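You operate a simulated robot arm through the tools that you are given. There is no shell and no other tool. Be economical: measure what you need, move in short steps, check, and stop when the job is done.

You run a simulated two-armed robot. Do the job below in one go: nothing can be reset, and whatever is moved stays where it is left.

TASK
Unbox the dimmer box and set its purple slider to MID.
Fine: open both catches, cover sheet to the teal bay in both hands, dimmer box on the pink bay; hold it while you slide.

Only the result counts: the job must be done as asked and must still hold three seconds after the hand-in. Knocking over, shifting, dropping, spilling or breaking anything else fails it. A push-on lid holds only when it is set on centred and level and pressed home; a screw cap is set on level and turned clockwise until tight. Flat cloth is picked up by pressing the open fingertips on it (5 to 10 N) and closing them slowly along it; thin cloth reads only 2 to 8 mm in the jaws.

THE ROBOT
Two 7-joint arms with two-finger parallel grippers on one trunk, on a base that drives. Base frame: it is fixed to the floor where the robot stands at the start and does not move with it; the origin is under the middle of the robot, x ahead of it, y to its left, z up. Lengths are in mm, angles in rad, forces in N, time in s.
The left shoulder is at the start at [50, 187, 1035], the right one opposite. With the tool pointing down near the work surface each hand reaches from about 100 to 660 mm from the robot's upright axis, wherever it stands, measured 20 degrees to its own side. Places, roughly: pink bay [600, 1000, 700]; pink catch [700, -200, 800]; pink stop [400, 1000, 700]; purple slider [600, -300, 800]; teal bay [600, 300, 700]; teal catch [700, -300, 800]; teal stop [400, 300, 700]. Payload 3.43 kg a hand.
The tool frame of a hand sits at the grasp point between the pads (the TCP): z along the fingers, y along the line on which they close. The tips reach 30 mm beyond it. Largest opening 94 mm; finger width 28, thickness 10; the body of the gripper, 50 by 96 mm, starts 55 mm behind the TCP.
Orientation is told as [roll, pitch, yaw] about the base's x, y, z axes, in that order, counted from this pose: with the fingers straight down and closing along the base's y, the tool's x points along the base's -x, its y along +y and its z along -z.

THE INTERFACE
- The arms move only by the tool arm_command. It takes "left_plan", "right_plan" or both (then of equal length, played together; a hand with none holds still); each is a list of rows, each an object (a shift or turn left out is 0, a gripper value left out holds the last) with "dp": the shift along the base's x, y, z in mm, a list of three; "delta_rot": the turn, a rotation vector about the base's x, y, z in rad, a list of three; "grip": the gripper command, from -1 (shut) to 1 (fully open), values between in proportion. In form: [{"dp": [dx, dy, dz], "delta_rot": [rx, ry, rz], "grip": grip}, ...]. A call has 1 to 10 rows; each row shifts and turns the commanded pose from where the row before left it. Each row takes 0.2 s and may step no farther than 50 mm and 0.15 rad from the row before; otherwise, or with a gripper value out of range, the whole call is refused. A pose out of reach is approached as far as the arm can. The call stops where the force on the tool passes 70 N (or 10 N more than at its start, if that is more) or the arm is blocked; 0.2 s more then pass. The fingers move at their own pace (about 153 mm/s each) and stop on an object; they squeeze with about 27 N. The grip force told is the motor's: it shows also when the fingers shut on nothing. Time passes only in rows, and 0.2 s behind the last, so rows that do not move let the fingers close. The reply holds the time, the measured pose of the TCP, the force on the tool along the base axes, the opening and the grip force, in the units named above and with some noise, with the torque about the TCP (base axes, N m) and any sound that the robot's microphone picked up.
- Cameras (640 x 400 px; columns grow to the right, rows downward): "scene" is now at [143.5, -30.9, 1208.6]; the picture's right is [-0.33, -0.94, 0.00], its down [-0.43, 0.15, -0.89] and it looks along [0.84, -0.29, -0.46] (base axes); focal length 214 px, centre (320, 200). "left" rides on the left gripper at [76, -14, -103] in its tool frame; the picture's right is [0.18, 0.98, 0.00], its down [-0.75, 0.14, -0.64] and it looks along [-0.63, 0.12, 0.77] (tool axes); focal length 243 px, centre (320, 200). "right" rides on the right gripper at [76, 14, -103] in its tool frame; the picture's right is [-0.18, 0.98, 0.00], its down [-0.75, -0.14, -0.64] and it looks along [-0.63, -0.12, 0.77] (tool axes); focal length 243 px, centre (320, 200). There is no depth. A picture from a camera that has moved, and an enlarged one, comes with that camera's place and axes in the base frame and with its lens.
- get_image(camera): a new picture of that camera. No time passes.
- slide_trunk(by): slides the trunk up (or, below 0, down) by that many mm; the arms and the scene camera ride with it, the base frame stays. It gives what a move gives, with no picture.
- base_move(legs): drives the robot by 1 to 6 legs, each [ahead, left, turn to the left] in mm, mm and rad, along the robot's own axes; the way and the turn of a leg run together, so that a leg with both is an arc; at most 1500 mm and 3.142 rad a leg. The arms and the cameras ride along, it lands a little off, and it stops where it bumps. It gives what a move gives.
- pan_tilt(pan, tilt): turns the head with the scene camera to pan (to the left, within 1.396 rad either way) and tilt (down, from -0.506 to 1.204), counted from straight ahead of the robot. It gives what a move gives.
- enlarge(camera, box): a new picture of the part [left, top, right, bottom] of that camera's present view, enlarged. No time passes.
- finish_job(): hands the job in; it is judged then, once.

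Go step by step. Nothing tells you exact positions but the pictures and the camera data: compare them with the known pose of the tool, close in by small moves and look again before you grip or let go. The budget is 120 turns and 108 pictures, counting those below and the enlarged ones. Unless the task says otherwise, let go and move clear before handing in, and close with one line.

The tools are called after "Request:" as a command line: name --argument value ..., lists and objects as JSON in quotes. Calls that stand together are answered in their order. arm_command: Moves the arms, as the interface text tells. Its arguments: {"type":"object","properties":{"left_plan":{"type":"array"},"right_plan":{"type":"array"}},"required":[]} The other tools are called the same way: slide_trunk (by) slides the trunk up or down; base_move (legs) drives the base; pan_tilt (pan, tilt) turns the head that bears the scene camera; get_image (camera) takes a picture; enlarge (camera, box) takes an enlarged picture of a part of a camera's view; finish_job () hands the job in.

At the start:

```text
time: 0.0
left_tool_pos: [463.4, 49.9, 1118.5]
left_tcp_rot: [0.002, 0.0, 0.0]
left_contact_force: [0.1, -0.5, -0.2]
left_moment: [-0.03, 0.0, -0.04]
left_gripper_width: 94.1
left_finger_force: 0.0
right_tool_pos: [328.4, -235.4, 1196.0]
right_tcp_rot: [0.001, -0.001, -0.001]
right_contact_force: [-0.4, 0.1, 0.1]
right_moment: [-0.01, 0.02, 0.01]
right_gripper_width: 93.9
right_finger_force: 0.1
trunk travel left (down, up): [-250.0, 182.0]
robot x, y, heading: [-0.5, 2.7, -0.0]
head pan, tilt: [-0.333, 0.478]
```

scene: 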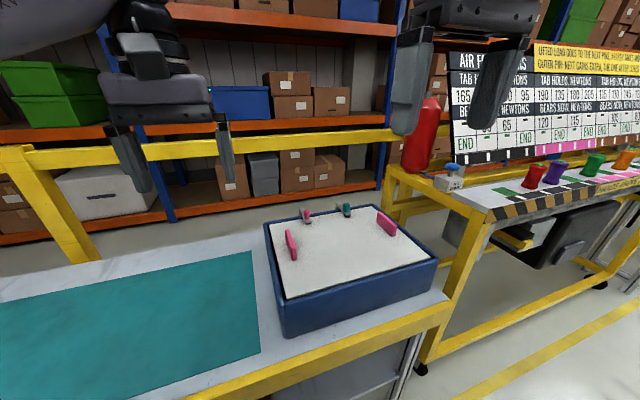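
right: 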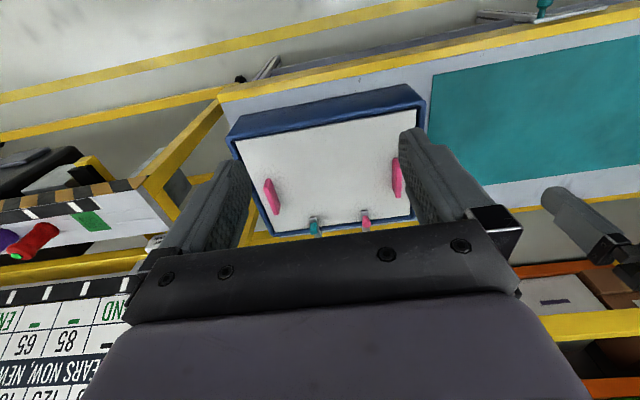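
left: 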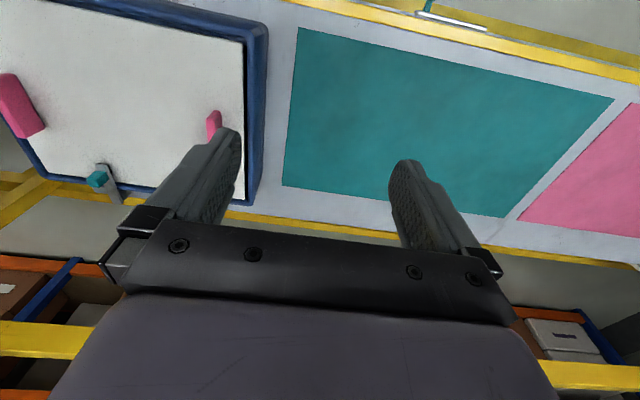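

I see a blue box with a white cover sheet, two pink handles and two catches at its far edge, plus a notice board to the right. I'll read the board and look at the box closely.

Request:
enlarge --camera "scene" --box '[440, 30, 640, 190]'

Request:
enlarge --camera "scene" --box '[250, 190, 450, 340]'

Request:
pan_tilt --pan -0.9 --tilt 0.4

Request:
get_image --camera "scene"

```text
2.50 times, centred on (540, 110) of scene
camera zoom: at [143.5, -30.9, 1208.6], right [-0.33, -0.94, 0.0], down [-0.43, 0.15, -0.89], along [0.84, -0.29, -0.46], focal length 536 px, centre (-230, 425)
```

zoom: 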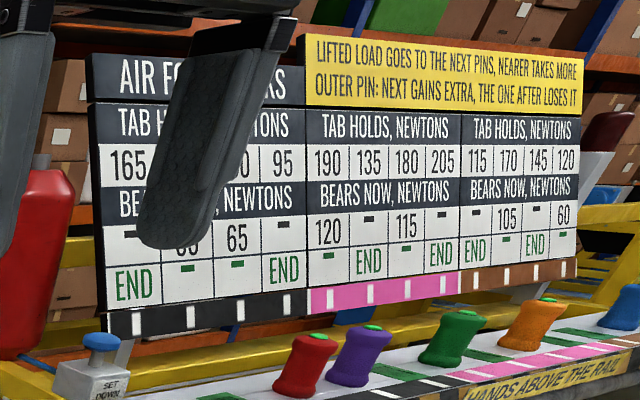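

```text
2.67 times, centred on (350, 265) of scene
camera zoom: at [143.5, -30.9, 1208.6], right [-0.33, -0.94, 0.0], down [-0.43, 0.15, -0.89], along [0.84, -0.29, -0.46], focal length 572 px, centre (240, 27)
```

zoom: 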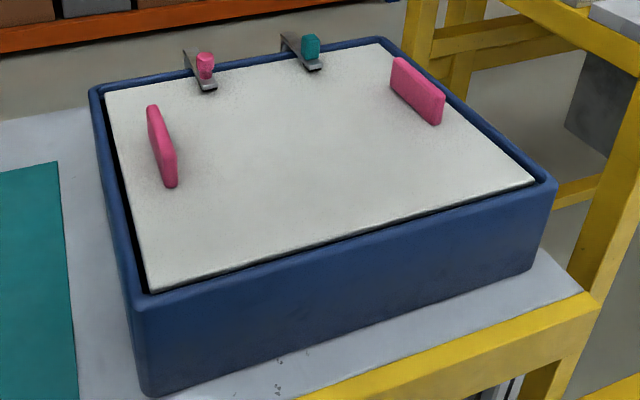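

```text
time: 1.0
left_tool_pos: [462.7, 49.7, 1117.2]
left_tcp_rot: [0.0, -0.002, -0.001]
left_contact_force: [0.2, 0.0, -0.6]
left_moment: [-0.02, 0.01, 0.01]
left_gripper_width: 93.7
left_finger_force: 0.0
right_tool_pos: [328.8, -235.1, 1197.1]
right_tcp_rot: [0.0, -0.003, -0.002]
right_contact_force: [-0.5, 0.4, 0.0]
right_moment: [0.0, -0.02, -0.03]
right_gripper_width: 94.1
right_finger_force: 0.1
trunk travel left (down, up): [-250.0, 182.0]
robot x, y, heading: [1.2, -2.5, 0.001]
head pan, tilt: [-0.901, 0.4]
```

```text
102 pictures are left
camera scene: at [114.7, -73.5, 1215.8], right [-0.78, -0.62, 0.0], down [-0.24, 0.3, -0.92], along [0.57, -0.72, -0.39], focal length 214 px, centre (320, 200)
```

scene: 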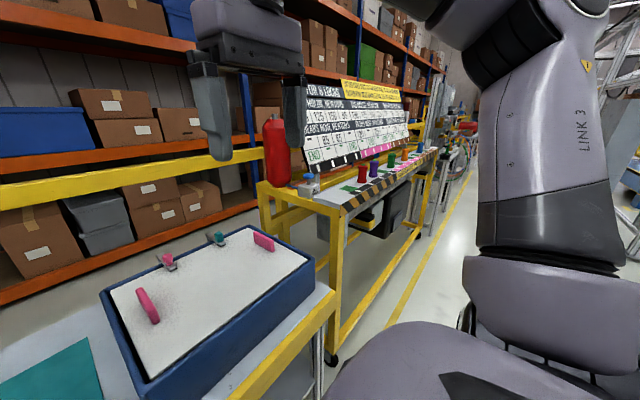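

Request:
pan_tilt --pan 0.7 --tilt 0.6

Request:
get_image --camera "scene"

Request:
pan_tilt --pan -0.2 --tilt 0.9

Request:
get_image --camera "scene"

```text
time: 2.6
left_tool_pos: [461.8, 49.4, 1117.8]
left_tcp_rot: [0.001, -0.001, -0.001]
left_contact_force: [-0.1, 0.4, 0.0]
left_moment: [0.01, 0.02, 0.02]
left_gripper_width: 94.0
left_finger_force: 0.0
right_tool_pos: [329.0, -234.1, 1195.3]
right_tcp_rot: [0.001, -0.002, -0.004]
right_contact_force: [0.1, -1.0, 0.6]
right_moment: [-0.04, -0.01, 0.01]
right_gripper_width: 94.3
right_finger_force: 0.0
trunk travel left (down, up): [-250.0, 182.0]
robot x, y, heading: [-2.9, -2.5, 0.002]
head pan, tilt: [0.7, 0.6]
```

```text
101 pictures are left
camera scene: at [124.7, 55.9, 1197.5], right [0.64, -0.77, 0.0], down [-0.43, -0.36, -0.83], along [0.63, 0.53, -0.56], focal length 214 px, centre (320, 200)
```

scene: 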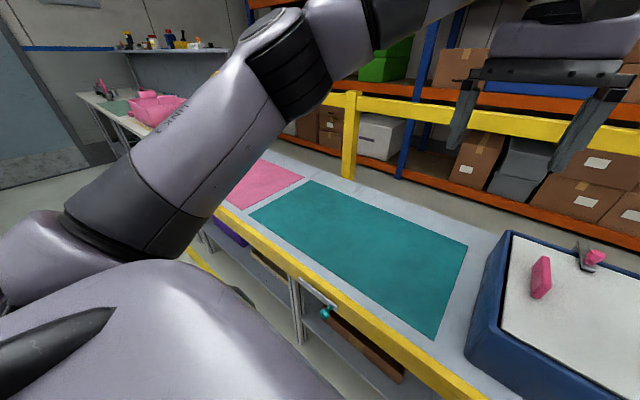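

```text
time: 3.9
left_tool_pos: [463.0, 48.5, 1118.0]
left_tcp_rot: [0.0, 0.001, 0.002]
left_contact_force: [0.9, 0.5, -0.7]
left_moment: [0.03, 0.0, -0.01]
left_gripper_width: 94.2
left_finger_force: 0.1
right_tool_pos: [329.5, -234.4, 1195.7]
right_tcp_rot: [0.001, -0.002, -0.003]
right_contact_force: [0.5, 0.2, 0.4]
right_moment: [0.03, 0.02, -0.01]
right_gripper_width: 93.7
right_finger_force: 0.1
trunk travel left (down, up): [-250.0, 182.0]
robot x, y, heading: [2.0, -1.6, -0.0]
head pan, tilt: [-0.201, 0.901]
```

```text
100 pictures are left
camera scene: at [131.1, -16.0, 1172.8], right [-0.2, -0.98, 0.0], down [-0.77, 0.16, -0.62], along [0.61, -0.12, -0.78], focal length 214 px, centre (320, 200)
```

scene: 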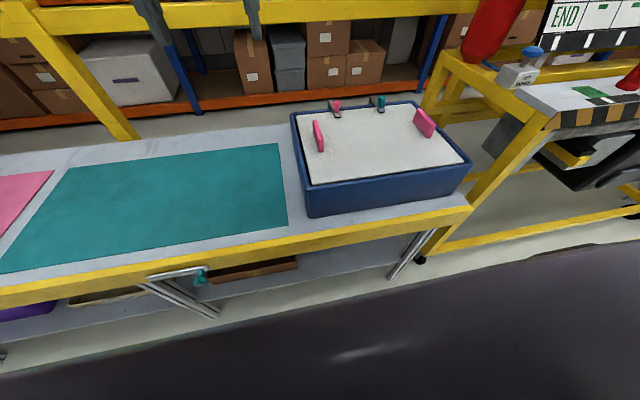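

Request:
enlarge --camera "scene" --box '[280, 80, 440, 180]'

Request:
enlarge --camera "scene" --box '[130, 230, 290, 330]'

Request:
enlarge --camera "right" --box '[220, 140, 440, 270]'

```text
4.00 times, centred on (360, 130) of scene
camera zoom: at [131.1, -16.0, 1172.8], right [-0.2, -0.98, 0.0], down [-0.77, 0.16, -0.62], along [0.61, -0.12, -0.78], focal length 858 px, centre (160, 480)
```

zoom: 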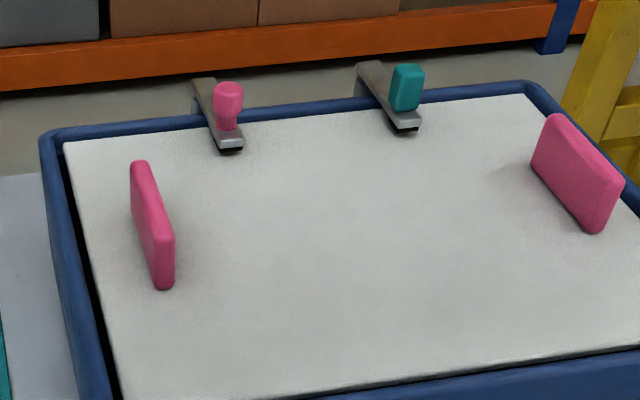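

```text
4.00 times, centred on (210, 280) of scene
camera zoom: at [131.1, -16.0, 1172.8], right [-0.2, -0.98, 0.0], down [-0.77, 0.16, -0.62], along [0.61, -0.12, -0.78], focal length 858 px, centre (760, -120)
```

zoom: 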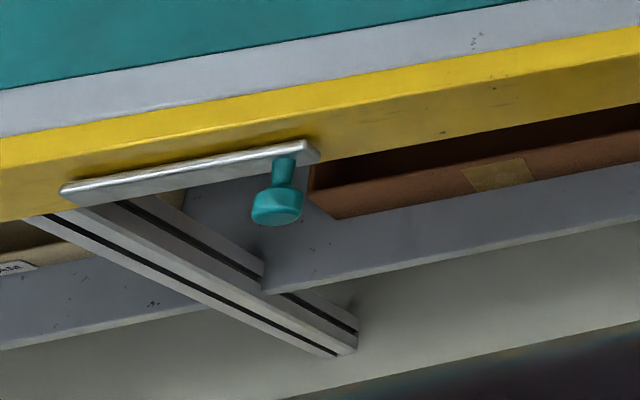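

```text
2.91 times, centred on (330, 205) of right
camera zoom: at [253.1, -219.6, 1299.7], right [0.19, 0.98, 0.0], down [0.75, -0.14, 0.64], along [0.63, -0.12, -0.77], focal length 706 px, centre (291, 186)
```

zoom: 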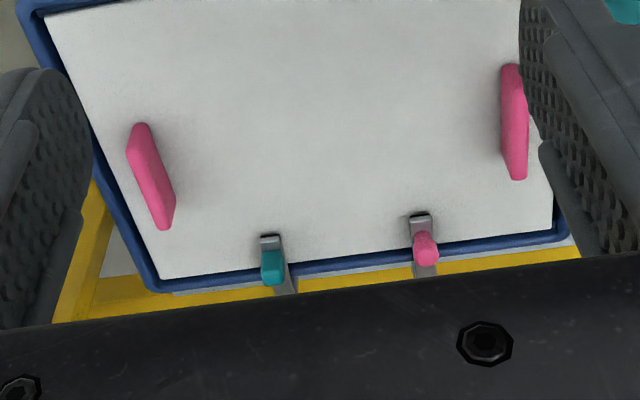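

Request:
pan_tilt --pan 0.0 --tilt 1.2

Request:
get_image --camera "scene"

```text
time: 4.7
left_tool_pos: [462.3, 49.1, 1117.7]
left_tcp_rot: [0.0, 0.001, 0.001]
left_contact_force: [0.0, 0.2, 0.7]
left_moment: [0.01, -0.01, 0.0]
left_gripper_width: 94.0
left_finger_force: 0.1
right_tool_pos: [329.9, -234.2, 1196.7]
right_tcp_rot: [-0.001, -0.002, -0.002]
right_contact_force: [0.6, -0.8, 0.2]
right_moment: [0.01, 0.0, 0.03]
right_gripper_width: 93.7
right_finger_force: 0.1
trunk travel left (down, up): [-250.0, 182.0]
robot x, y, heading: [1.0, 2.2, -0.001]
head pan, tilt: [0.0, 1.201]
```

```text
96 pictures are left
camera scene: at [113.1, -1.0, 1153.0], right [0.0, -1.0, 0.0], down [-0.93, 0.0, -0.36], along [0.36, 0.0, -0.93], focal length 214 px, centre (320, 200)
```

scene: 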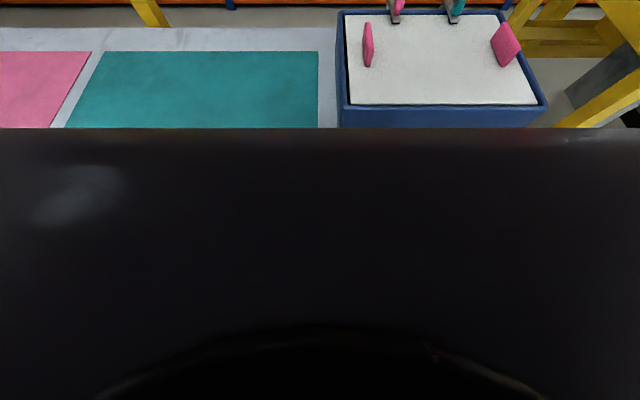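

Box is axis-aligned; its handles sit about [598,-106,840] and [598,-405,840], catch knobs about [706,-185,860] and [700,-318,860]. I'll drive so I stand centred in front of the box.

Request:
base_move --legs '[[0, -256, 0], [60, 0, 0]]'

Request:
pan_tilt --pan 0.0 --tilt 0.65

Request:
get_image --camera "scene"

Request:
get_image --camera "right"

Request:
get_image --camera "left"

```text
time: 8.1
left_tool_pos: [522.2, -208.5, 1118.1]
left_tcp_rot: [0.0, 0.0, 0.001]
left_contact_force: [0.0, 0.1, 0.3]
left_moment: [-0.03, 0.0, -0.02]
left_gripper_width: 94.2
left_finger_force: 0.0
right_tool_pos: [388.8, -491.4, 1196.1]
right_tcp_rot: [-0.001, 0.0, -0.003]
right_contact_force: [-0.2, 0.7, 1.0]
right_moment: [0.0, 0.03, -0.01]
right_gripper_width: 94.3
right_finger_force: 0.1
trunk travel left (down, up): [-250.0, 182.0]
robot x, y, heading: [62.2, -260.1, 0.001]
head pan, tilt: [0.0, 1.201]
```

```text
time: 9.1
left_tool_pos: [521.2, -208.7, 1118.0]
left_tcp_rot: [0.001, -0.001, 0.0]
left_contact_force: [-0.8, 0.6, 0.5]
left_moment: [0.03, 0.02, 0.0]
left_gripper_width: 94.1
left_finger_force: 0.1
right_tool_pos: [388.7, -492.2, 1197.1]
right_tcp_rot: [0.001, -0.001, -0.002]
right_contact_force: [0.3, -0.7, 0.2]
right_moment: [0.01, -0.03, -0.01]
right_gripper_width: 94.2
right_finger_force: 0.1
trunk travel left (down, up): [-250.0, 182.0]
robot x, y, heading: [63.0, -257.9, -0.004]
head pan, tilt: [0.0, 0.649]
```

```text
95 pictures are left
camera scene: at [203.1, -259.1, 1193.2], right [0.0, -1.0, 0.0], down [-0.61, 0.0, -0.8], along [0.8, 0.0, -0.61], focal length 214 px, centre (320, 200)
```

scene: 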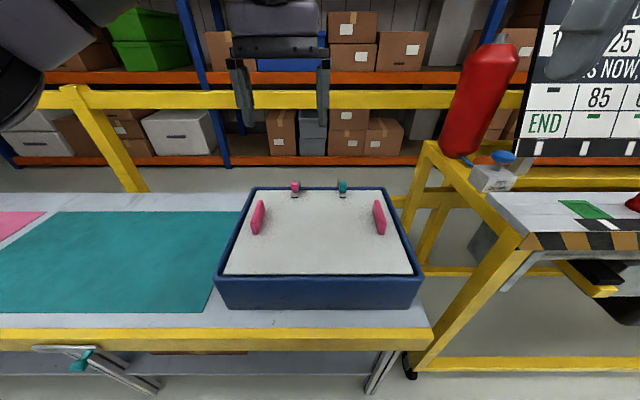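

```text
94 pictures are left
camera right: at [312.2, -477.7, 1299.7], right [0.19, 0.98, 0.0], down [0.75, -0.14, 0.64], along [0.63, -0.12, -0.77], focal length 243 px, centre (320, 200)
```

right: 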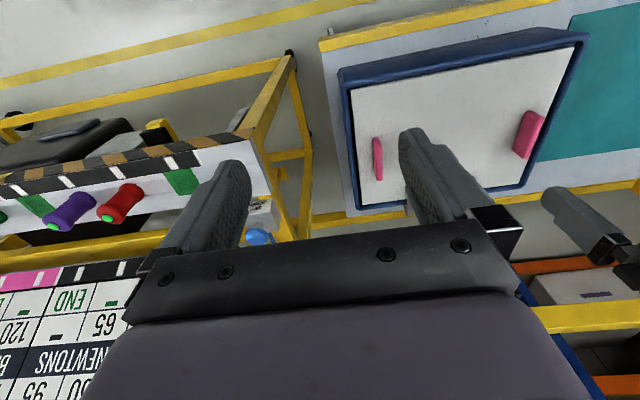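

```text
93 pictures are left
camera left: at [444.8, -222.2, 1220.2], right [-0.18, 0.98, 0.0], down [0.75, 0.14, 0.64], along [0.63, 0.12, -0.77], focal length 243 px, centre (320, 200)
```

left: 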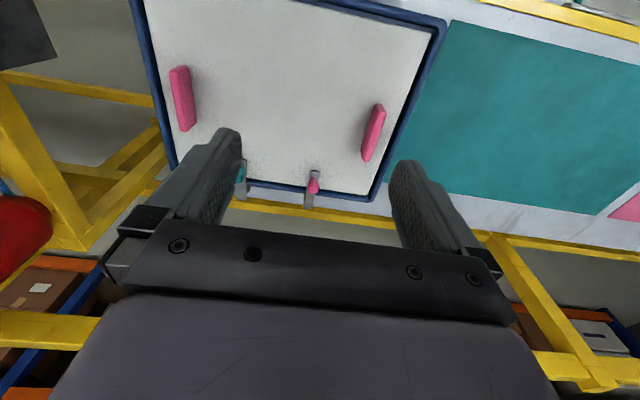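

Request:
arm_command --left_plan '[{"dp": [40, 8, -20]}, {"dp": [40, 8, -45]}, {"dp": [30, 7, -35]}]'

Request:
get_image --camera "left"

Request:
enlarge --camera "scene" --box '[210, 160, 430, 310]'

```text
refused: row 2 steps farther than a row can; nothing moved
```

```text
92 pictures are left
camera left: at [444.8, -222.2, 1220.2], right [-0.18, 0.98, 0.0], down [0.75, 0.14, 0.64], along [0.63, 0.12, -0.77], focal length 243 px, centre (320, 200)
```

left: 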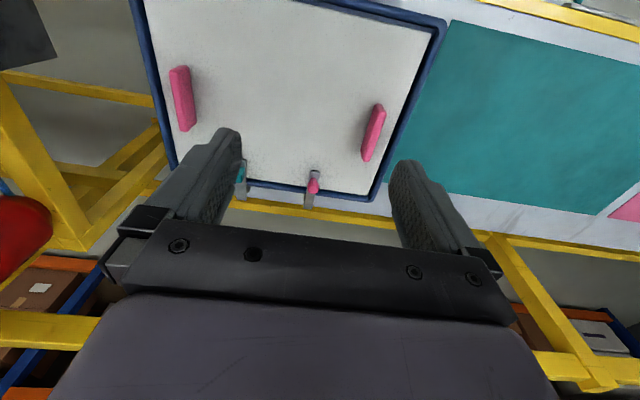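

```text
2.67 times, centred on (320, 235) of scene
camera zoom: at [203.1, -259.1, 1193.2], right [0.0, -1.0, 0.0], down [-0.61, 0.0, -0.8], along [0.8, 0.0, -0.61], focal length 572 px, centre (320, 107)
```

zoom: 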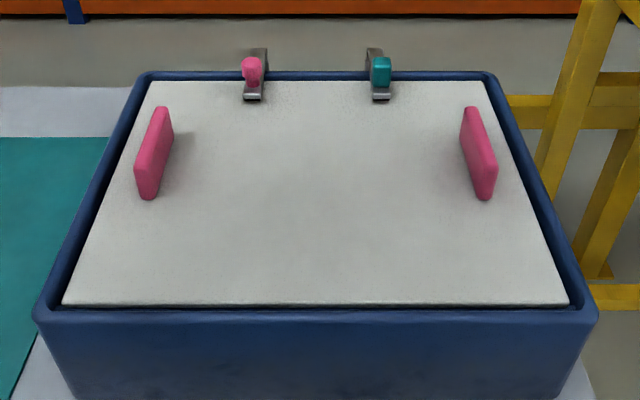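

The pink catch is below and ahead of the left hand. I'll bring that hand closer in smaller steps.

Request:
arm_command --left_plan '[{"dp": [35, 6, -30]}, {"dp": [35, 6, -30]}, {"dp": [25, 6, -35]}, {"dp": [20, 6, -35]}]'

Request:
get_image --camera "left"

```text
time: 10.1
left_tool_pos: [636.7, -184.1, 986.4]
left_tcp_rot: [0.0, -0.002, 0.0]
left_contact_force: [0.4, -0.1, 0.5]
left_moment: [0.02, 0.05, 0.02]
left_gripper_width: 94.0
left_finger_force: 0.0
right_tool_pos: [389.3, -491.9, 1196.4]
right_tcp_rot: [-0.001, 0.0, -0.001]
right_contact_force: [-0.9, 0.1, -1.0]
right_moment: [-0.01, 0.0, 0.02]
right_gripper_width: 94.2
right_finger_force: 0.0
trunk travel left (down, up): [-250.0, 182.0]
robot x, y, heading: [59.9, -257.3, -0.0]
head pan, tilt: [0.0, 0.649]
```

```text
90 pictures are left
camera left: at [560.4, -198.2, 1089.6], right [-0.18, 0.98, 0.0], down [0.75, 0.14, 0.64], along [0.63, 0.12, -0.77], focal length 243 px, centre (320, 200)
```

left: 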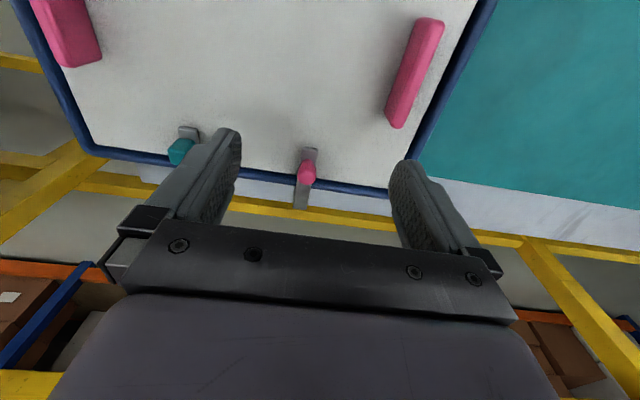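

Request:
enlarge --camera "left" --box '[150, 110, 390, 230]'

Request:
enlarge --camera "scene" --box '[270, 165, 370, 215]'

```text
2.67 times, centred on (270, 170) of left
camera zoom: at [560.4, -198.2, 1089.6], right [-0.18, 0.98, 0.0], down [0.75, 0.14, 0.64], along [0.63, 0.12, -0.77], focal length 647 px, centre (453, 280)
```

zoom: 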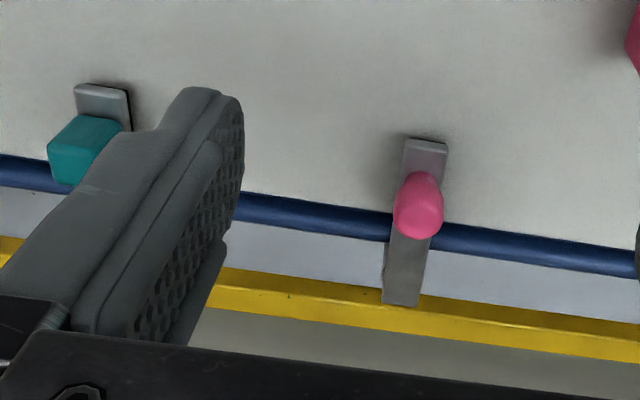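

```text
6.40 times, centred on (320, 190) of scene
camera zoom: at [203.4, -259.1, 1193.2], right [0.0, -1.0, 0.0], down [-0.6, 0.0, -0.8], along [0.8, 0.0, -0.6], focal length 1373 px, centre (320, 264)
```

zoom: 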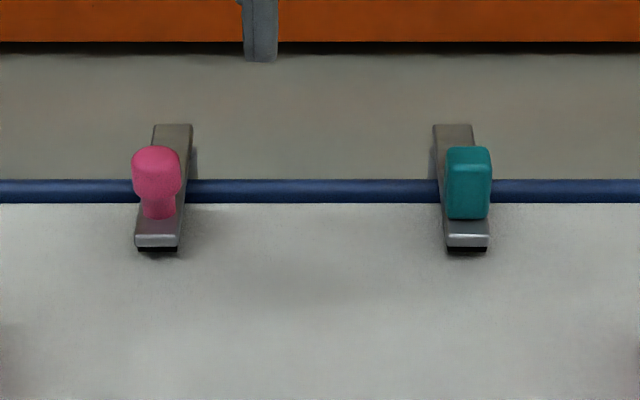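

The pink knob's head is about [706,-186,868], on a lever running back to about x=779, so it seems hinged behind the wall. I'll bring the left hand over it and down.

Request:
arm_command --left_plan '[{"dp": [35, -1, 0]}, {"dp": [34, -1, 0]}, {"dp": [0, 0, -40]}, {"dp": [0, 0, -30]}, {"dp": [0, 0, 0]}]'

Request:
get_image --camera "left"

Request:
enlarge --camera "scene" --box '[240, 140, 400, 240]'

```text
time: 11.3
left_tool_pos: [658.4, -170.6, 906.4]
left_tcp_rot: [0.0, 0.001, 0.0]
left_contact_force: [0.3, 0.0, -0.1]
left_moment: [0.0, -0.04, 0.02]
left_gripper_width: 94.1
left_finger_force: 0.0
left hand out of reach, approached as far as the arm can: row 1, 2
right_tool_pos: [387.2, -491.4, 1196.6]
right_tcp_rot: [0.001, -0.002, -0.001]
right_contact_force: [0.8, 0.4, -0.6]
right_moment: [0.02, 0.01, 0.05]
right_gripper_width: 94.2
right_finger_force: 0.1
trunk travel left (down, up): [-250.0, 182.0]
robot x, y, heading: [59.8, -260.5, 0.0]
head pan, tilt: [0.0, 0.649]
```

```text
87 pictures are left
camera left: at [580.0, -184.4, 1009.5], right [-0.18, 0.98, 0.0], down [0.75, 0.14, 0.64], along [0.63, 0.12, -0.77], focal length 243 px, centre (320, 200)
```

left: 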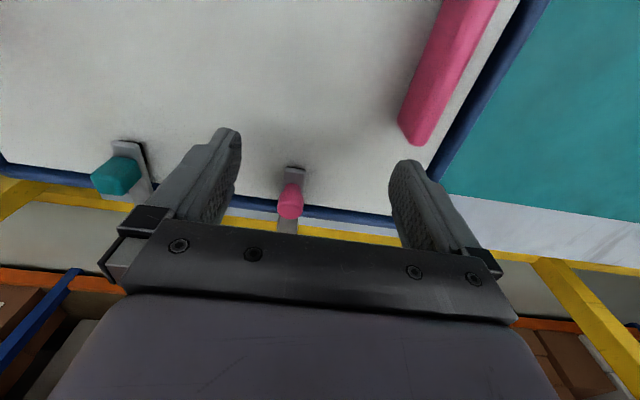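

```text
4.00 times, centred on (320, 190) of scene
camera zoom: at [203.0, -259.1, 1193.3], right [0.0, -1.0, 0.0], down [-0.6, 0.0, -0.8], along [0.8, 0.0, -0.6], focal length 858 px, centre (320, 240)
```

zoom: 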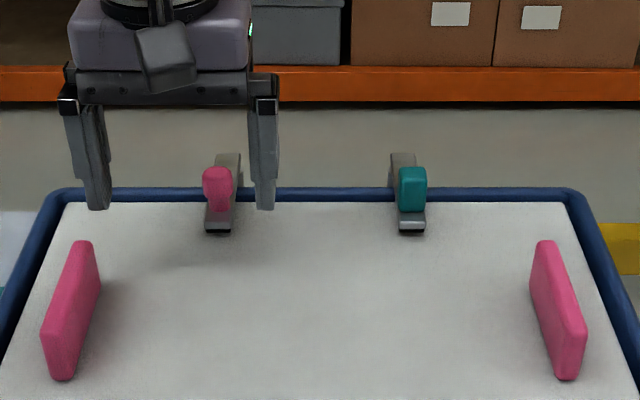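

Pink is just out of reach from here. I'll retract the left hand, drive a little ahead and to the left, and use the right hand at its better bearing.

Request:
arm_command --left_plan '[{"dp": [0, 0, 50]}, {"dp": [-20, 0, 45]}, {"dp": [-45, 20, 20]}, {"dp": [-45, 20, 10]}, {"dp": [-45, 20, 0]}]'

Request:
base_move --legs '[[0, 200, 0], [45, 0, 0]]'

Request:
arm_command --right_plan '[{"dp": [49, 0, 0]}, {"dp": [49, 0, 0]}, {"dp": [40, 0, -20]}, {"dp": [35, -1, -35]}, {"dp": [35, 0, -35]}]'

Request:
get_image --camera "right"

Request:
get_image --camera "scene"

```text
refused: row 3 steps farther than a row can; nothing moved
```

```text
time: 14.2
left_tool_pos: [703.5, 29.9, 906.0]
left_tcp_rot: [-0.001, -0.001, 0.0]
left_contact_force: [-0.1, 0.5, 0.3]
left_moment: [0.0, 0.04, 0.01]
left_gripper_width: 94.0
left_finger_force: 0.0
right_tool_pos: [433.8, -292.3, 1196.3]
right_tcp_rot: [-0.001, -0.001, -0.002]
right_contact_force: [0.3, -0.2, -0.5]
right_moment: [-0.01, 0.03, -0.01]
right_gripper_width: 94.0
right_finger_force: 0.1
trunk travel left (down, up): [-250.0, 182.0]
robot x, y, heading: [109.4, -58.0, -0.002]
head pan, tilt: [0.0, 0.649]
```

```text
time: 15.3
left_tool_pos: [702.8, 29.5, 906.3]
left_tcp_rot: [-0.001, -0.001, 0.0]
left_contact_force: [-0.2, -0.6, 0.2]
left_moment: [0.01, -0.03, 0.0]
left_gripper_width: 94.0
left_finger_force: 0.1
right_tool_pos: [609.4, -315.5, 1079.0]
right_tcp_rot: [0.002, -0.003, -0.007]
right_contact_force: [-0.4, 1.0, 0.7]
right_moment: [0.01, 0.01, 0.0]
right_gripper_width: 94.3
right_finger_force: 0.1
right hand out of reach, approached as far as the arm can: row 2, 3, 4, 5
trunk travel left (down, up): [-250.0, 182.0]
robot x, y, heading: [101.8, -55.6, -0.002]
head pan, tilt: [0.0, 0.649]
```

```text
85 pictures are left
camera right: at [533.7, -301.4, 1182.3], right [0.19, 0.98, 0.0], down [0.75, -0.15, 0.64], along [0.63, -0.12, -0.76], focal length 243 px, centre (320, 200)
```

right: 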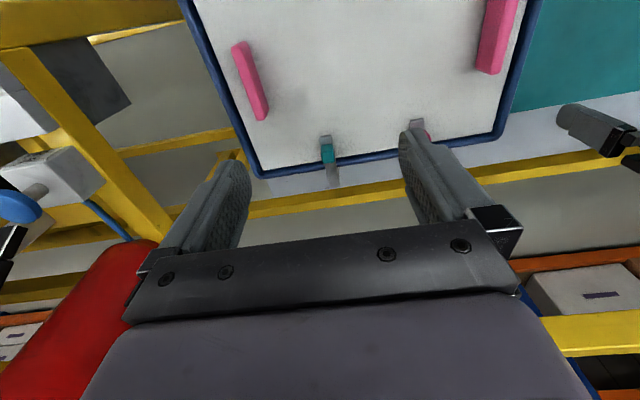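

```text
84 pictures are left
camera scene: at [247.8, -58.3, 1193.3], right [0.0, -1.0, 0.0], down [-0.6, 0.0, -0.8], along [0.8, 0.0, -0.6], focal length 214 px, centre (320, 200)
```

scene: 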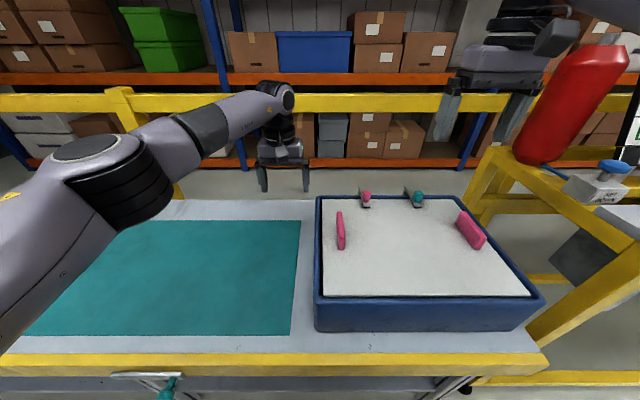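

Nothing was touched. I'll tilt the right hand so its fingers point forward as it comes down, which gains reach towards the teal catch.

Request:
arm_command --right_plan '[{"dp": [0, -7, -40], "delta_rot": [0, -0.15, 0]}, {"dp": [0, -7, -40], "delta_rot": [0, -0.15, 0]}, {"dp": [0, -7, -40], "delta_rot": [0, -0.15, 0]}, {"dp": [20, -6, -25], "delta_rot": [0, -0.1, 0]}, {"dp": [0, 0, 0]}]'

Request:
get_image --camera "right"

Request:
enlarge --camera "scene" --box '[320, 120, 520, 250]'

```text
time: 16.6
left_tool_pos: [702.1, 29.2, 907.1]
left_tcp_rot: [0.0, 0.001, 0.0]
left_contact_force: [0.2, 0.3, 0.1]
left_moment: [0.02, -0.02, -0.01]
left_gripper_width: 93.9
left_finger_force: 0.0
right_tool_pos: [629.6, -343.3, 934.5]
right_tcp_rot: [0.002, -0.552, -0.005]
right_contact_force: [-0.5, 0.4, -0.5]
right_moment: [-0.02, 0.01, 0.0]
right_gripper_width: 94.3
right_finger_force: 0.0
trunk travel left (down, up): [-250.0, 182.0]
robot x, y, heading: [105.0, -56.8, -0.005]
head pan, tilt: [0.0, 0.649]
```

```text
83 pictures are left
camera right: at [511.0, -328.8, 983.2], right [0.16, 0.98, 0.1], down [0.3, -0.14, 0.94], along [0.94, -0.12, -0.32], focal length 243 px, centre (320, 200)
```

right: 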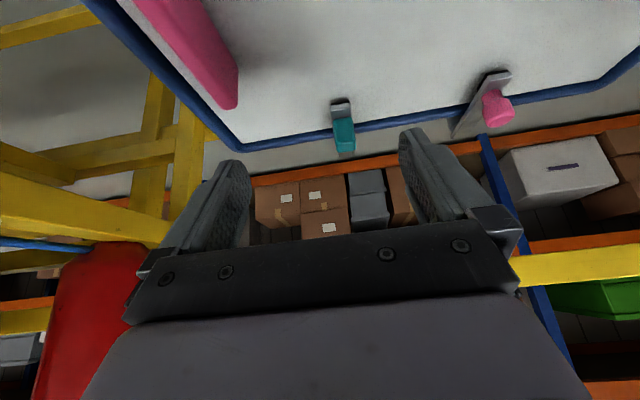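

```text
3.08 times, centred on (420, 185) of scene
camera zoom: at [248.1, -58.3, 1193.3], right [0.0, -1.0, 0.0], down [-0.6, 0.0, -0.8], along [0.8, 0.0, -0.6], focal length 660 px, centre (12, 246)
```

zoom: 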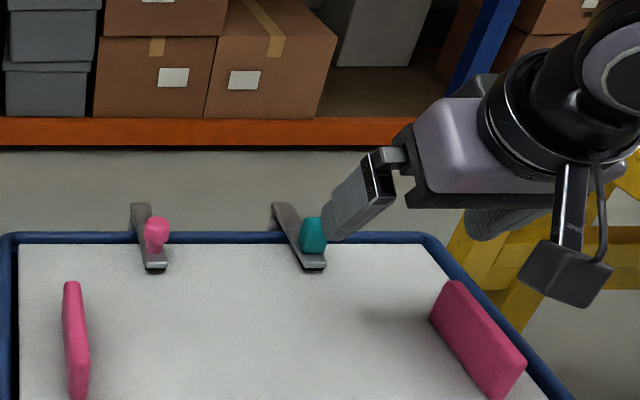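

Teal knob is about [710,-318,862]. I'll line up the right hand, then come in along the finger direction.

Request:
arm_command --right_plan '[{"dp": [20, 13, 0]}, {"dp": [19, 12, -3]}, {"dp": [0, 0, 0]}, {"dp": [16, 0, -25]}, {"dp": [0, 0, 0]}]'

Request:
get_image --camera "right"

Request:
enlarge --camera "scene" --box '[320, 120, 520, 250]'

```text
time: 17.8
left_tool_pos: [702.3, 30.7, 907.4]
left_tcp_rot: [0.0, 0.001, 0.0]
left_contact_force: [-0.1, -0.5, 0.1]
left_moment: [0.01, 0.0, 0.0]
left_gripper_width: 94.2
left_finger_force: 0.1
right_tool_pos: [685.9, -319.5, 906.0]
right_tcp_rot: [0.004, -0.551, -0.001]
right_contact_force: [0.4, 1.1, 0.9]
right_moment: [-0.03, -0.04, -0.03]
right_gripper_width: 93.9
right_finger_force: 0.0
trunk travel left (down, up): [-250.0, 182.0]
robot x, y, heading: [105.9, -58.6, -0.001]
head pan, tilt: [0.0, 0.649]
```

```text
81 pictures are left
camera right: at [565.7, -303.9, 954.8], right [0.16, 0.98, 0.1], down [0.31, -0.14, 0.94], along [0.94, -0.12, -0.32], focal length 243 px, centre (320, 200)
```

right: 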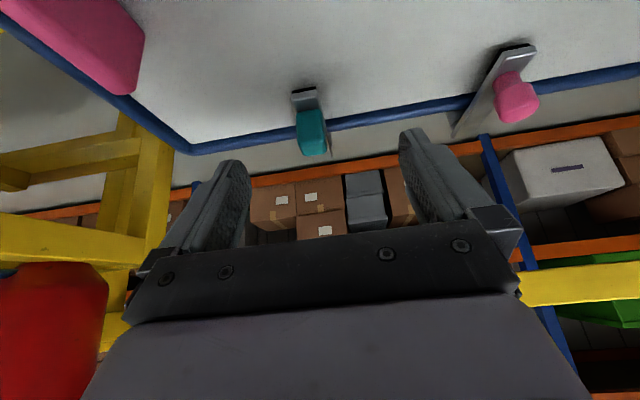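

```text
3.08 times, centred on (420, 185) of scene
camera zoom: at [248.1, -58.3, 1193.3], right [0.0, -1.0, 0.0], down [-0.6, 0.0, -0.8], along [0.8, 0.0, -0.6], focal length 660 px, centre (12, 246)
```

zoom: 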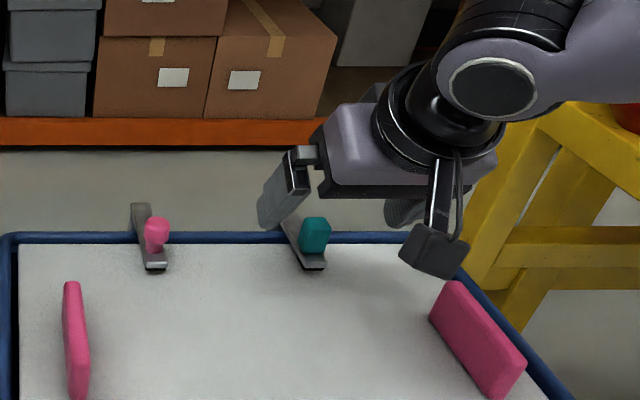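

Request:
arm_command --right_plan '[{"dp": [10, -1, -16]}, {"dp": [9, -1, -15]}, {"dp": [0, 0, 0]}]'

Request:
get_image --camera "right"

Request:
enlarge --camera "scene" --box '[320, 120, 520, 250]'

```text
time: 18.6
left_tool_pos: [701.9, 29.4, 907.7]
left_tcp_rot: [-0.001, 0.0, 0.0]
left_contact_force: [-1.1, 0.0, 0.3]
left_moment: [0.0, -0.03, 0.0]
left_gripper_width: 94.3
left_finger_force: 0.0
right_tool_pos: [702.7, -321.2, 875.5]
right_tcp_rot: [0.002, -0.551, 0.0]
right_contact_force: [-0.5, 0.4, -0.7]
right_moment: [0.0, -0.01, 0.01]
right_gripper_width: 94.2
right_finger_force: 0.0
trunk travel left (down, up): [-250.0, 182.0]
robot x, y, heading: [101.4, -55.0, -0.001]
head pan, tilt: [0.0, 0.649]
```

```text
79 pictures are left
camera right: at [584.9, -305.8, 924.4], right [0.16, 0.98, 0.1], down [0.31, -0.14, 0.94], along [0.94, -0.12, -0.32], focal length 243 px, centre (320, 200)
```

right: 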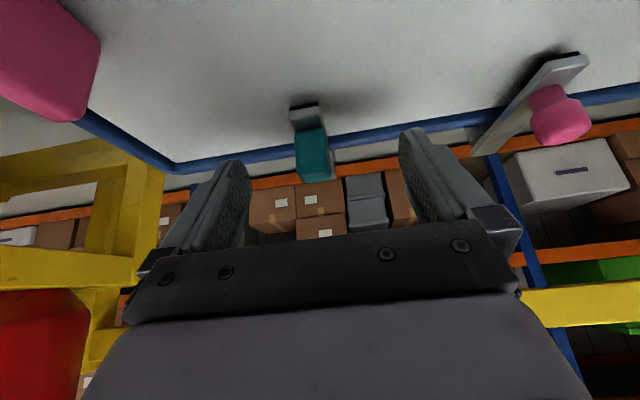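

```text
3.08 times, centred on (420, 185) of scene
camera zoom: at [248.0, -58.3, 1193.3], right [0.0, -1.0, 0.0], down [-0.6, 0.0, -0.8], along [0.8, 0.0, -0.6], focal length 660 px, centre (12, 246)
```

zoom: 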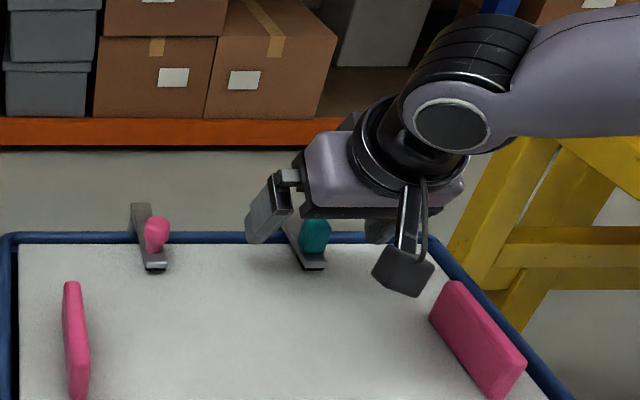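

Request:
arm_command --right_plan '[{"dp": [4, -4, -6]}, {"grip": 0}, {"grip": -0.5}, {"grip": -0.8}, {"grip": -0.8}]'

Request:
get_image --camera "right"

```text
time: 19.8
left_tool_pos: [702.8, 28.3, 907.8]
left_tcp_rot: [0.0, -0.001, -0.001]
left_contact_force: [0.0, 0.4, 0.0]
left_moment: [-0.02, 0.04, 0.05]
left_gripper_width: 94.2
left_finger_force: 0.1
right_tool_pos: [706.9, -324.8, 870.7]
right_tcp_rot: [0.001, -0.552, -0.001]
right_contact_force: [1.6, 0.3, -1.3]
right_moment: [-0.12, -0.09, 0.02]
right_gripper_width: 19.8
right_finger_force: 44.9
trunk travel left (down, up): [-250.0, 182.0]
robot x, y, heading: [101.2, -56.2, 0.002]
head pan, tilt: [0.0, 0.649]
```

```text
77 pictures are left
camera right: at [588.7, -310.2, 918.6], right [0.16, 0.98, 0.1], down [0.31, -0.14, 0.94], along [0.94, -0.12, -0.32], focal length 243 px, centre (320, 200)
```

right: 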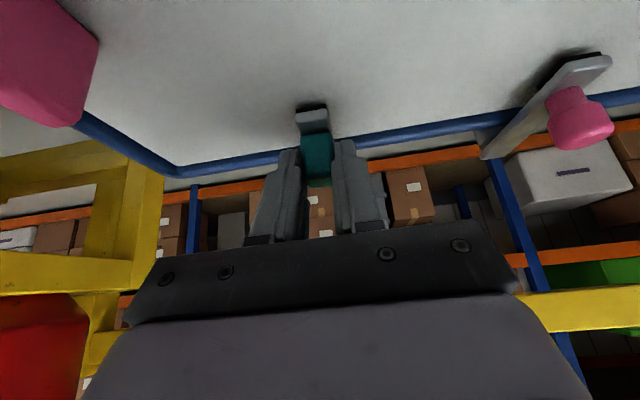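

The right hand holds the teal knob (19.8 mm). Now a gentle lift to test the hinge.

Request:
arm_command --right_plan '[{"dp": [1, 0, 4]}, {"dp": [1, 0, 4]}, {"dp": [2, 0, 5]}]'

Request:
get_image --camera "right"

```text
time: 20.6
left_tool_pos: [704.5, 28.3, 905.5]
left_tcp_rot: [0.002, 0.002, -0.001]
left_contact_force: [0.4, -0.7, 1.0]
left_moment: [0.0, 0.02, 0.0]
left_gripper_width: 93.9
left_finger_force: 0.0
right_tool_pos: [708.0, -324.7, 873.9]
right_tcp_rot: [-0.001, -0.528, 0.001]
right_contact_force: [-8.3, 6.4, -32.9]
right_moment: [0.03, 0.67, 0.17]
right_gripper_width: 19.7
right_finger_force: 44.9
trunk travel left (down, up): [-250.0, 182.0]
robot x, y, heading: [105.1, -57.7, -0.006]
head pan, tilt: [0.0, 0.649]
```

```text
76 pictures are left
camera right: at [590.8, -310.4, 924.2], right [0.16, 0.98, 0.09], down [0.33, -0.14, 0.93], along [0.93, -0.12, -0.34], focal length 243 px, centre (320, 200)
```

right: 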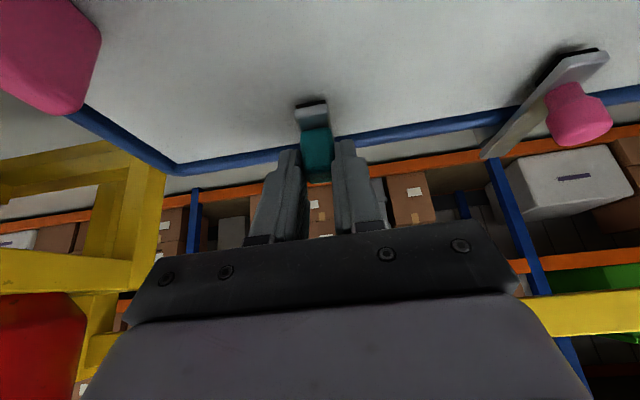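

It resists at 33 N upward, so it isn't a plain lift. I'll relax and test pushing back (+x) and sideways.

Request:
arm_command --right_plan '[{"dp": [-2, 0, -5]}, {"dp": [-2, 0, -8]}, {"dp": [4, 0, 0]}, {"dp": [4, 0, 0]}]'

Request:
arm_command --right_plan '[{"dp": [-4, 0, 0]}, {"dp": [-4, 0, 0]}, {"dp": [-4, 0, 0]}, {"dp": [-4, 0, 0]}]'

Request:
arm_command --right_plan '[{"dp": [4, 0, 0]}, {"dp": [4, 0, 0]}, {"dp": [0, -4, 0]}, {"dp": [0, -4, 0]}]'

Request:
arm_command --right_plan '[{"dp": [0, 4, 0]}, {"dp": [0, 4, 0]}, {"dp": [0, 4, 0]}, {"dp": [0, 4, 0]}]'

```text
time: 21.6
left_tool_pos: [699.4, 29.6, 910.5]
left_tcp_rot: [0.0, -0.004, -0.002]
left_contact_force: [0.2, 0.4, 1.0]
left_moment: [0.02, -0.02, 0.03]
left_gripper_width: 94.1
left_finger_force: 0.0
right_tool_pos: [711.0, -323.9, 874.0]
right_tcp_rot: [0.001, -0.553, -0.003]
right_contact_force: [-32.1, -1.7, 10.8]
right_moment: [-0.05, 0.65, -0.07]
right_gripper_width: 20.1
right_finger_force: 45.7
trunk travel left (down, up): [-250.0, 182.0]
robot x, y, heading: [104.6, -53.8, -0.001]
head pan, tilt: [0.0, 0.649]
```

```text
time: 22.6
left_tool_pos: [703.7, 29.7, 906.2]
left_tcp_rot: [-0.001, 0.001, 0.0]
left_contact_force: [-0.2, -0.4, 0.1]
left_moment: [-0.02, -0.01, -0.01]
left_gripper_width: 93.9
left_finger_force: 0.1
right_tool_pos: [703.3, -323.4, 872.4]
right_tcp_rot: [0.004, -0.56, -0.002]
right_contact_force: [34.0, -0.7, 4.9]
right_moment: [-0.18, -0.82, -0.14]
right_gripper_width: 19.9
right_finger_force: 44.7
trunk travel left (down, up): [-250.0, 182.0]
robot x, y, heading: [103.3, -55.2, 0.002]
head pan, tilt: [0.0, 0.649]
```

```text
time: 23.6
left_tool_pos: [700.9, 31.6, 907.7]
left_tcp_rot: [-0.002, -0.003, 0.001]
left_contact_force: [-0.2, -0.2, 0.2]
left_moment: [-0.02, 0.01, -0.04]
left_gripper_width: 93.9
left_finger_force: 0.0
right_tool_pos: [704.1, -325.7, 872.4]
right_tcp_rot: [0.006, -0.55, 0.005]
right_contact_force: [-15.8, 21.4, 10.4]
right_moment: [0.19, -0.43, 0.48]
right_gripper_width: 19.8
right_finger_force: 45.1
trunk travel left (down, up): [-250.0, 182.0]
robot x, y, heading: [105.6, -56.0, 0.005]
head pan, tilt: [0.0, 0.649]
```

```text
time: 24.6
left_tool_pos: [699.2, 28.0, 910.2]
left_tcp_rot: [0.001, -0.003, -0.002]
left_contact_force: [0.1, -0.3, -0.2]
left_moment: [0.01, 0.06, -0.04]
left_gripper_width: 94.1
left_finger_force: 0.0
right_tool_pos: [705.1, -323.7, 872.6]
right_tcp_rot: [0.0, -0.554, -0.015]
right_contact_force: [-25.1, -14.4, 18.6]
right_moment: [0.1, 0.44, -1.07]
right_gripper_width: 19.4
right_finger_force: 44.8
trunk travel left (down, up): [-250.0, 182.0]
robot x, y, heading: [102.3, -57.8, -0.002]
head pan, tilt: [0.0, 0.649]
```

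Small tests in every direction meet stiffness of about 3–4 N/mm. I'll relax the offset and try a firmer lift in stages, watching for a snap.

Request:
arm_command --right_plan '[{"dp": [0, -8, 0], "grip": -1}, {"dp": [0, 0, 0]}, {"dp": [1, 0, 7]}, {"dp": [1, 0, 7]}, {"dp": [1, 0, 5]}]'

Request:
arm_command --right_plan '[{"dp": [1, 0, 4]}, {"dp": [1, 0, 4]}]'

Request:
get_image --camera "right"

```text
time: 25.8
left_tool_pos: [705.0, 29.0, 905.5]
left_tcp_rot: [0.002, 0.002, -0.001]
left_contact_force: [0.1, -0.4, -0.7]
left_moment: [0.03, -0.04, 0.02]
left_gripper_width: 94.0
left_finger_force: 0.1
right_tool_pos: [708.3, -324.9, 879.3]
right_tcp_rot: [-0.002, -0.532, 0.003]
right_contact_force: [-7.8, 2.0, -33.0]
right_moment: [0.07, 0.59, 0.12]
right_gripper_width: 19.7
right_finger_force: 44.6
trunk travel left (down, up): [-250.0, 182.0]
robot x, y, heading: [105.4, -52.3, 0.005]
head pan, tilt: [0.0, 0.649]
```

```text
time: 26.4
left_tool_pos: [705.1, 28.9, 905.7]
left_tcp_rot: [-0.001, 0.002, 0.0]
left_contact_force: [0.1, 0.0, -0.2]
left_moment: [-0.01, 0.02, -0.02]
left_gripper_width: 94.1
left_finger_force: 0.2
right_tool_pos: [710.3, -326.0, 888.2]
right_tcp_rot: [0.002, -0.532, 0.0]
right_contact_force: [-8.8, 3.5, -33.7]
right_moment: [0.1, 0.31, 0.08]
right_gripper_width: 19.6
right_finger_force: 45.7
trunk travel left (down, up): [-250.0, 182.0]
robot x, y, heading: [103.9, -55.1, -0.0]
head pan, tilt: [0.0, 0.649]
```

```text
75 pictures are left
camera right: at [593.3, -310.5, 937.8], right [0.16, 0.98, 0.09], down [0.32, -0.14, 0.94], along [0.93, -0.12, -0.34], focal length 243 px, centre (320, 200)
```

right: 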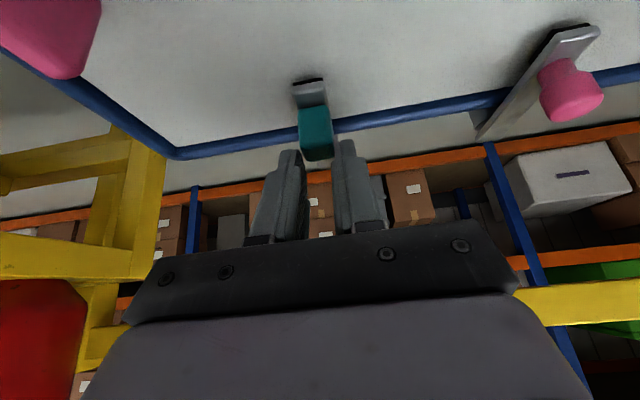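

The pads slip at about 33 N of lift. I'll regrip lower and push harder sideways, where the pads push square on.

Request:
arm_command --right_plan '[{"grip": -0.3, "dp": [0, 0, 0]}, {"dp": [-2, 0, -12]}, {"dp": [-2, 1, -13]}, {"grip": -1}, {"dp": [0, 0, 0]}]'

Request:
arm_command --right_plan '[{"dp": [0, 5, 0]}, {"dp": [0, 5, 0]}, {"dp": [0, 5, 0]}, {"dp": [0, 5, 0]}]'

Request:
arm_command --right_plan '[{"dp": [0, -10, 0]}, {"dp": [0, -10, 0]}, {"dp": [0, -5, 0]}, {"dp": [0, -5, 0]}, {"dp": [0, -5, 0]}, {"dp": [0, -5, 0]}]'

Request:
get_image --camera "right"

```text
time: 27.6
left_tool_pos: [702.4, 29.2, 908.1]
left_tcp_rot: [-0.001, -0.001, -0.002]
left_contact_force: [0.3, -0.9, 0.0]
left_moment: [0.02, 0.02, -0.02]
left_gripper_width: 94.2
left_finger_force: 0.1
right_tool_pos: [709.8, -325.6, 872.1]
right_tcp_rot: [0.002, -0.554, -0.007]
right_contact_force: [1.5, -5.3, 3.5]
right_moment: [0.03, 0.03, -0.27]
right_gripper_width: 19.6
right_finger_force: 45.1
trunk travel left (down, up): [-250.0, 182.0]
robot x, y, heading: [108.2, -58.8, 0.001]
head pan, tilt: [0.0, 0.649]
```

```text
time: 28.6
left_tool_pos: [702.5, 28.1, 908.4]
left_tcp_rot: [0.003, 0.0, 0.0]
left_contact_force: [-0.2, -0.3, -0.4]
left_moment: [-0.03, 0.04, 0.04]
left_gripper_width: 93.9
left_finger_force: 0.1
right_tool_pos: [707.8, -305.4, 872.8]
right_tcp_rot: [0.002, -0.553, -0.006]
right_contact_force: [1.6, -17.9, 8.7]
right_moment: [-0.3, 0.12, -1.2]
right_gripper_width: 24.4
right_finger_force: 45.3
trunk travel left (down, up): [-250.0, 182.0]
robot x, y, heading: [102.7, -59.9, -0.001]
head pan, tilt: [0.0, 0.649]
```

```text
time: 29.9
left_tool_pos: [703.2, 33.8, 906.0]
left_tcp_rot: [-0.006, 0.001, 0.001]
left_contact_force: [-0.6, 0.0, 0.3]
left_moment: [0.02, 0.01, 0.02]
left_gripper_width: 94.1
left_finger_force: 0.0
right_tool_pos: [709.4, -326.2, 872.8]
right_tcp_rot: [0.016, -0.552, 0.015]
right_contact_force: [1.1, 52.9, -10.9]
right_moment: [0.46, 0.43, 0.42]
right_gripper_width: 19.9
right_finger_force: 45.1
trunk travel left (down, up): [-250.0, 182.0]
robot x, y, heading: [102.6, -56.2, -0.0]
head pan, tilt: [0.0, 0.649]
```

```text
74 pictures are left
camera right: at [589.4, -315.7, 920.8], right [0.13, 0.99, 0.11], down [0.31, -0.15, 0.94], along [0.94, -0.09, -0.32], focal length 243 px, centre (320, 200)
```

right: 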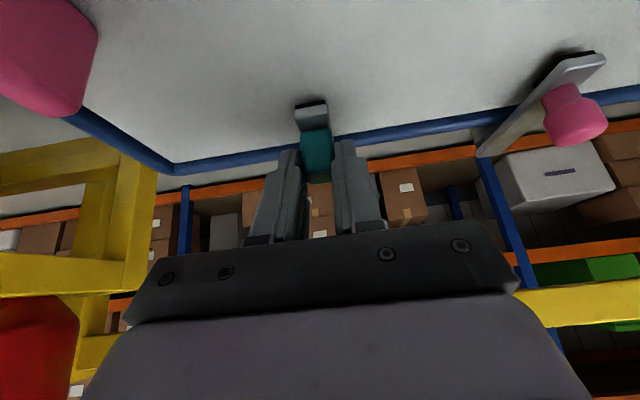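

The lever swings sideways: it moved freely toward +y. I'll relax the push and follow the arc about its rear pivot with matching yaw.

Request:
arm_command --right_plan '[{"dp": [0, 10, 0]}, {"dp": [0, 9, 0]}, {"dp": [1, 11, 0], "delta_rot": [0, 0, -0.14]}, {"dp": [3, 10, 0], "delta_rot": [0, 0, -0.14]}, {"dp": [4, 10, 0], "delta_rot": [0, 0, -0.14]}, {"dp": [5, 9, 0], "delta_rot": [0, 0, -0.14]}, {"dp": [7, 9, 0], "delta_rot": [0, 0, -0.14]}]'

Request:
get_image --camera "right"

Request:
enlarge --camera "scene" --box '[320, 120, 520, 250]'

```text
time: 31.6
left_tool_pos: [702.4, 29.1, 906.8]
left_tcp_rot: [0.0, 0.0, -0.002]
left_contact_force: [0.0, 0.0, 0.2]
left_moment: [-0.04, -0.02, 0.02]
left_gripper_width: 94.1
left_finger_force: 0.0
right_tool_pos: [670.2, -328.4, 895.9]
right_tcp_rot: [0.005, -0.549, -0.71]
right_contact_force: [-0.1, 0.0, 0.0]
right_moment: [0.02, 0.0, 0.01]
right_gripper_width: 0.0
right_finger_force: 33.8
right hand out of reach, approached as far as the arm can: row 4, 5, 6, 7
trunk travel left (down, up): [-250.0, 182.0]
robot x, y, heading: [101.3, -55.7, -0.003]
head pan, tilt: [0.0, 0.649]
```

```text
73 pictures are left
camera right: at [590.0, -240.2, 943.2], right [0.76, 0.65, 0.1], down [0.14, -0.31, 0.94], along [0.64, -0.7, -0.32], focal length 243 px, centre (320, 200)
```

right: 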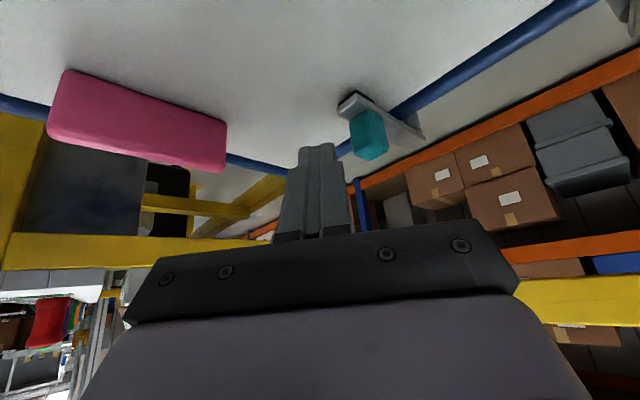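

```text
3.08 times, centred on (420, 185) of scene
camera zoom: at [247.5, -58.2, 1193.4], right [0.0, -1.0, 0.0], down [-0.6, 0.0, -0.8], along [0.8, 0.0, -0.6], focal length 660 px, centre (12, 246)
```

zoom: 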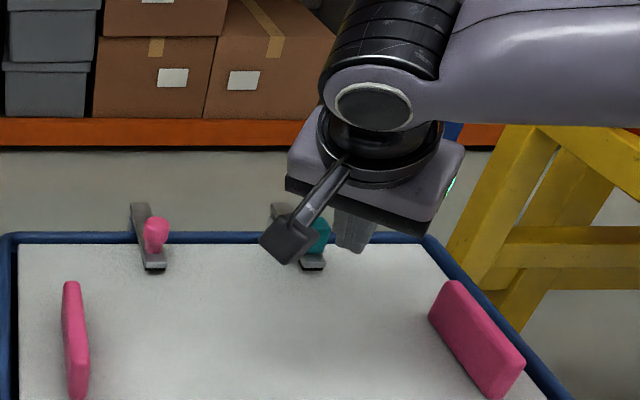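

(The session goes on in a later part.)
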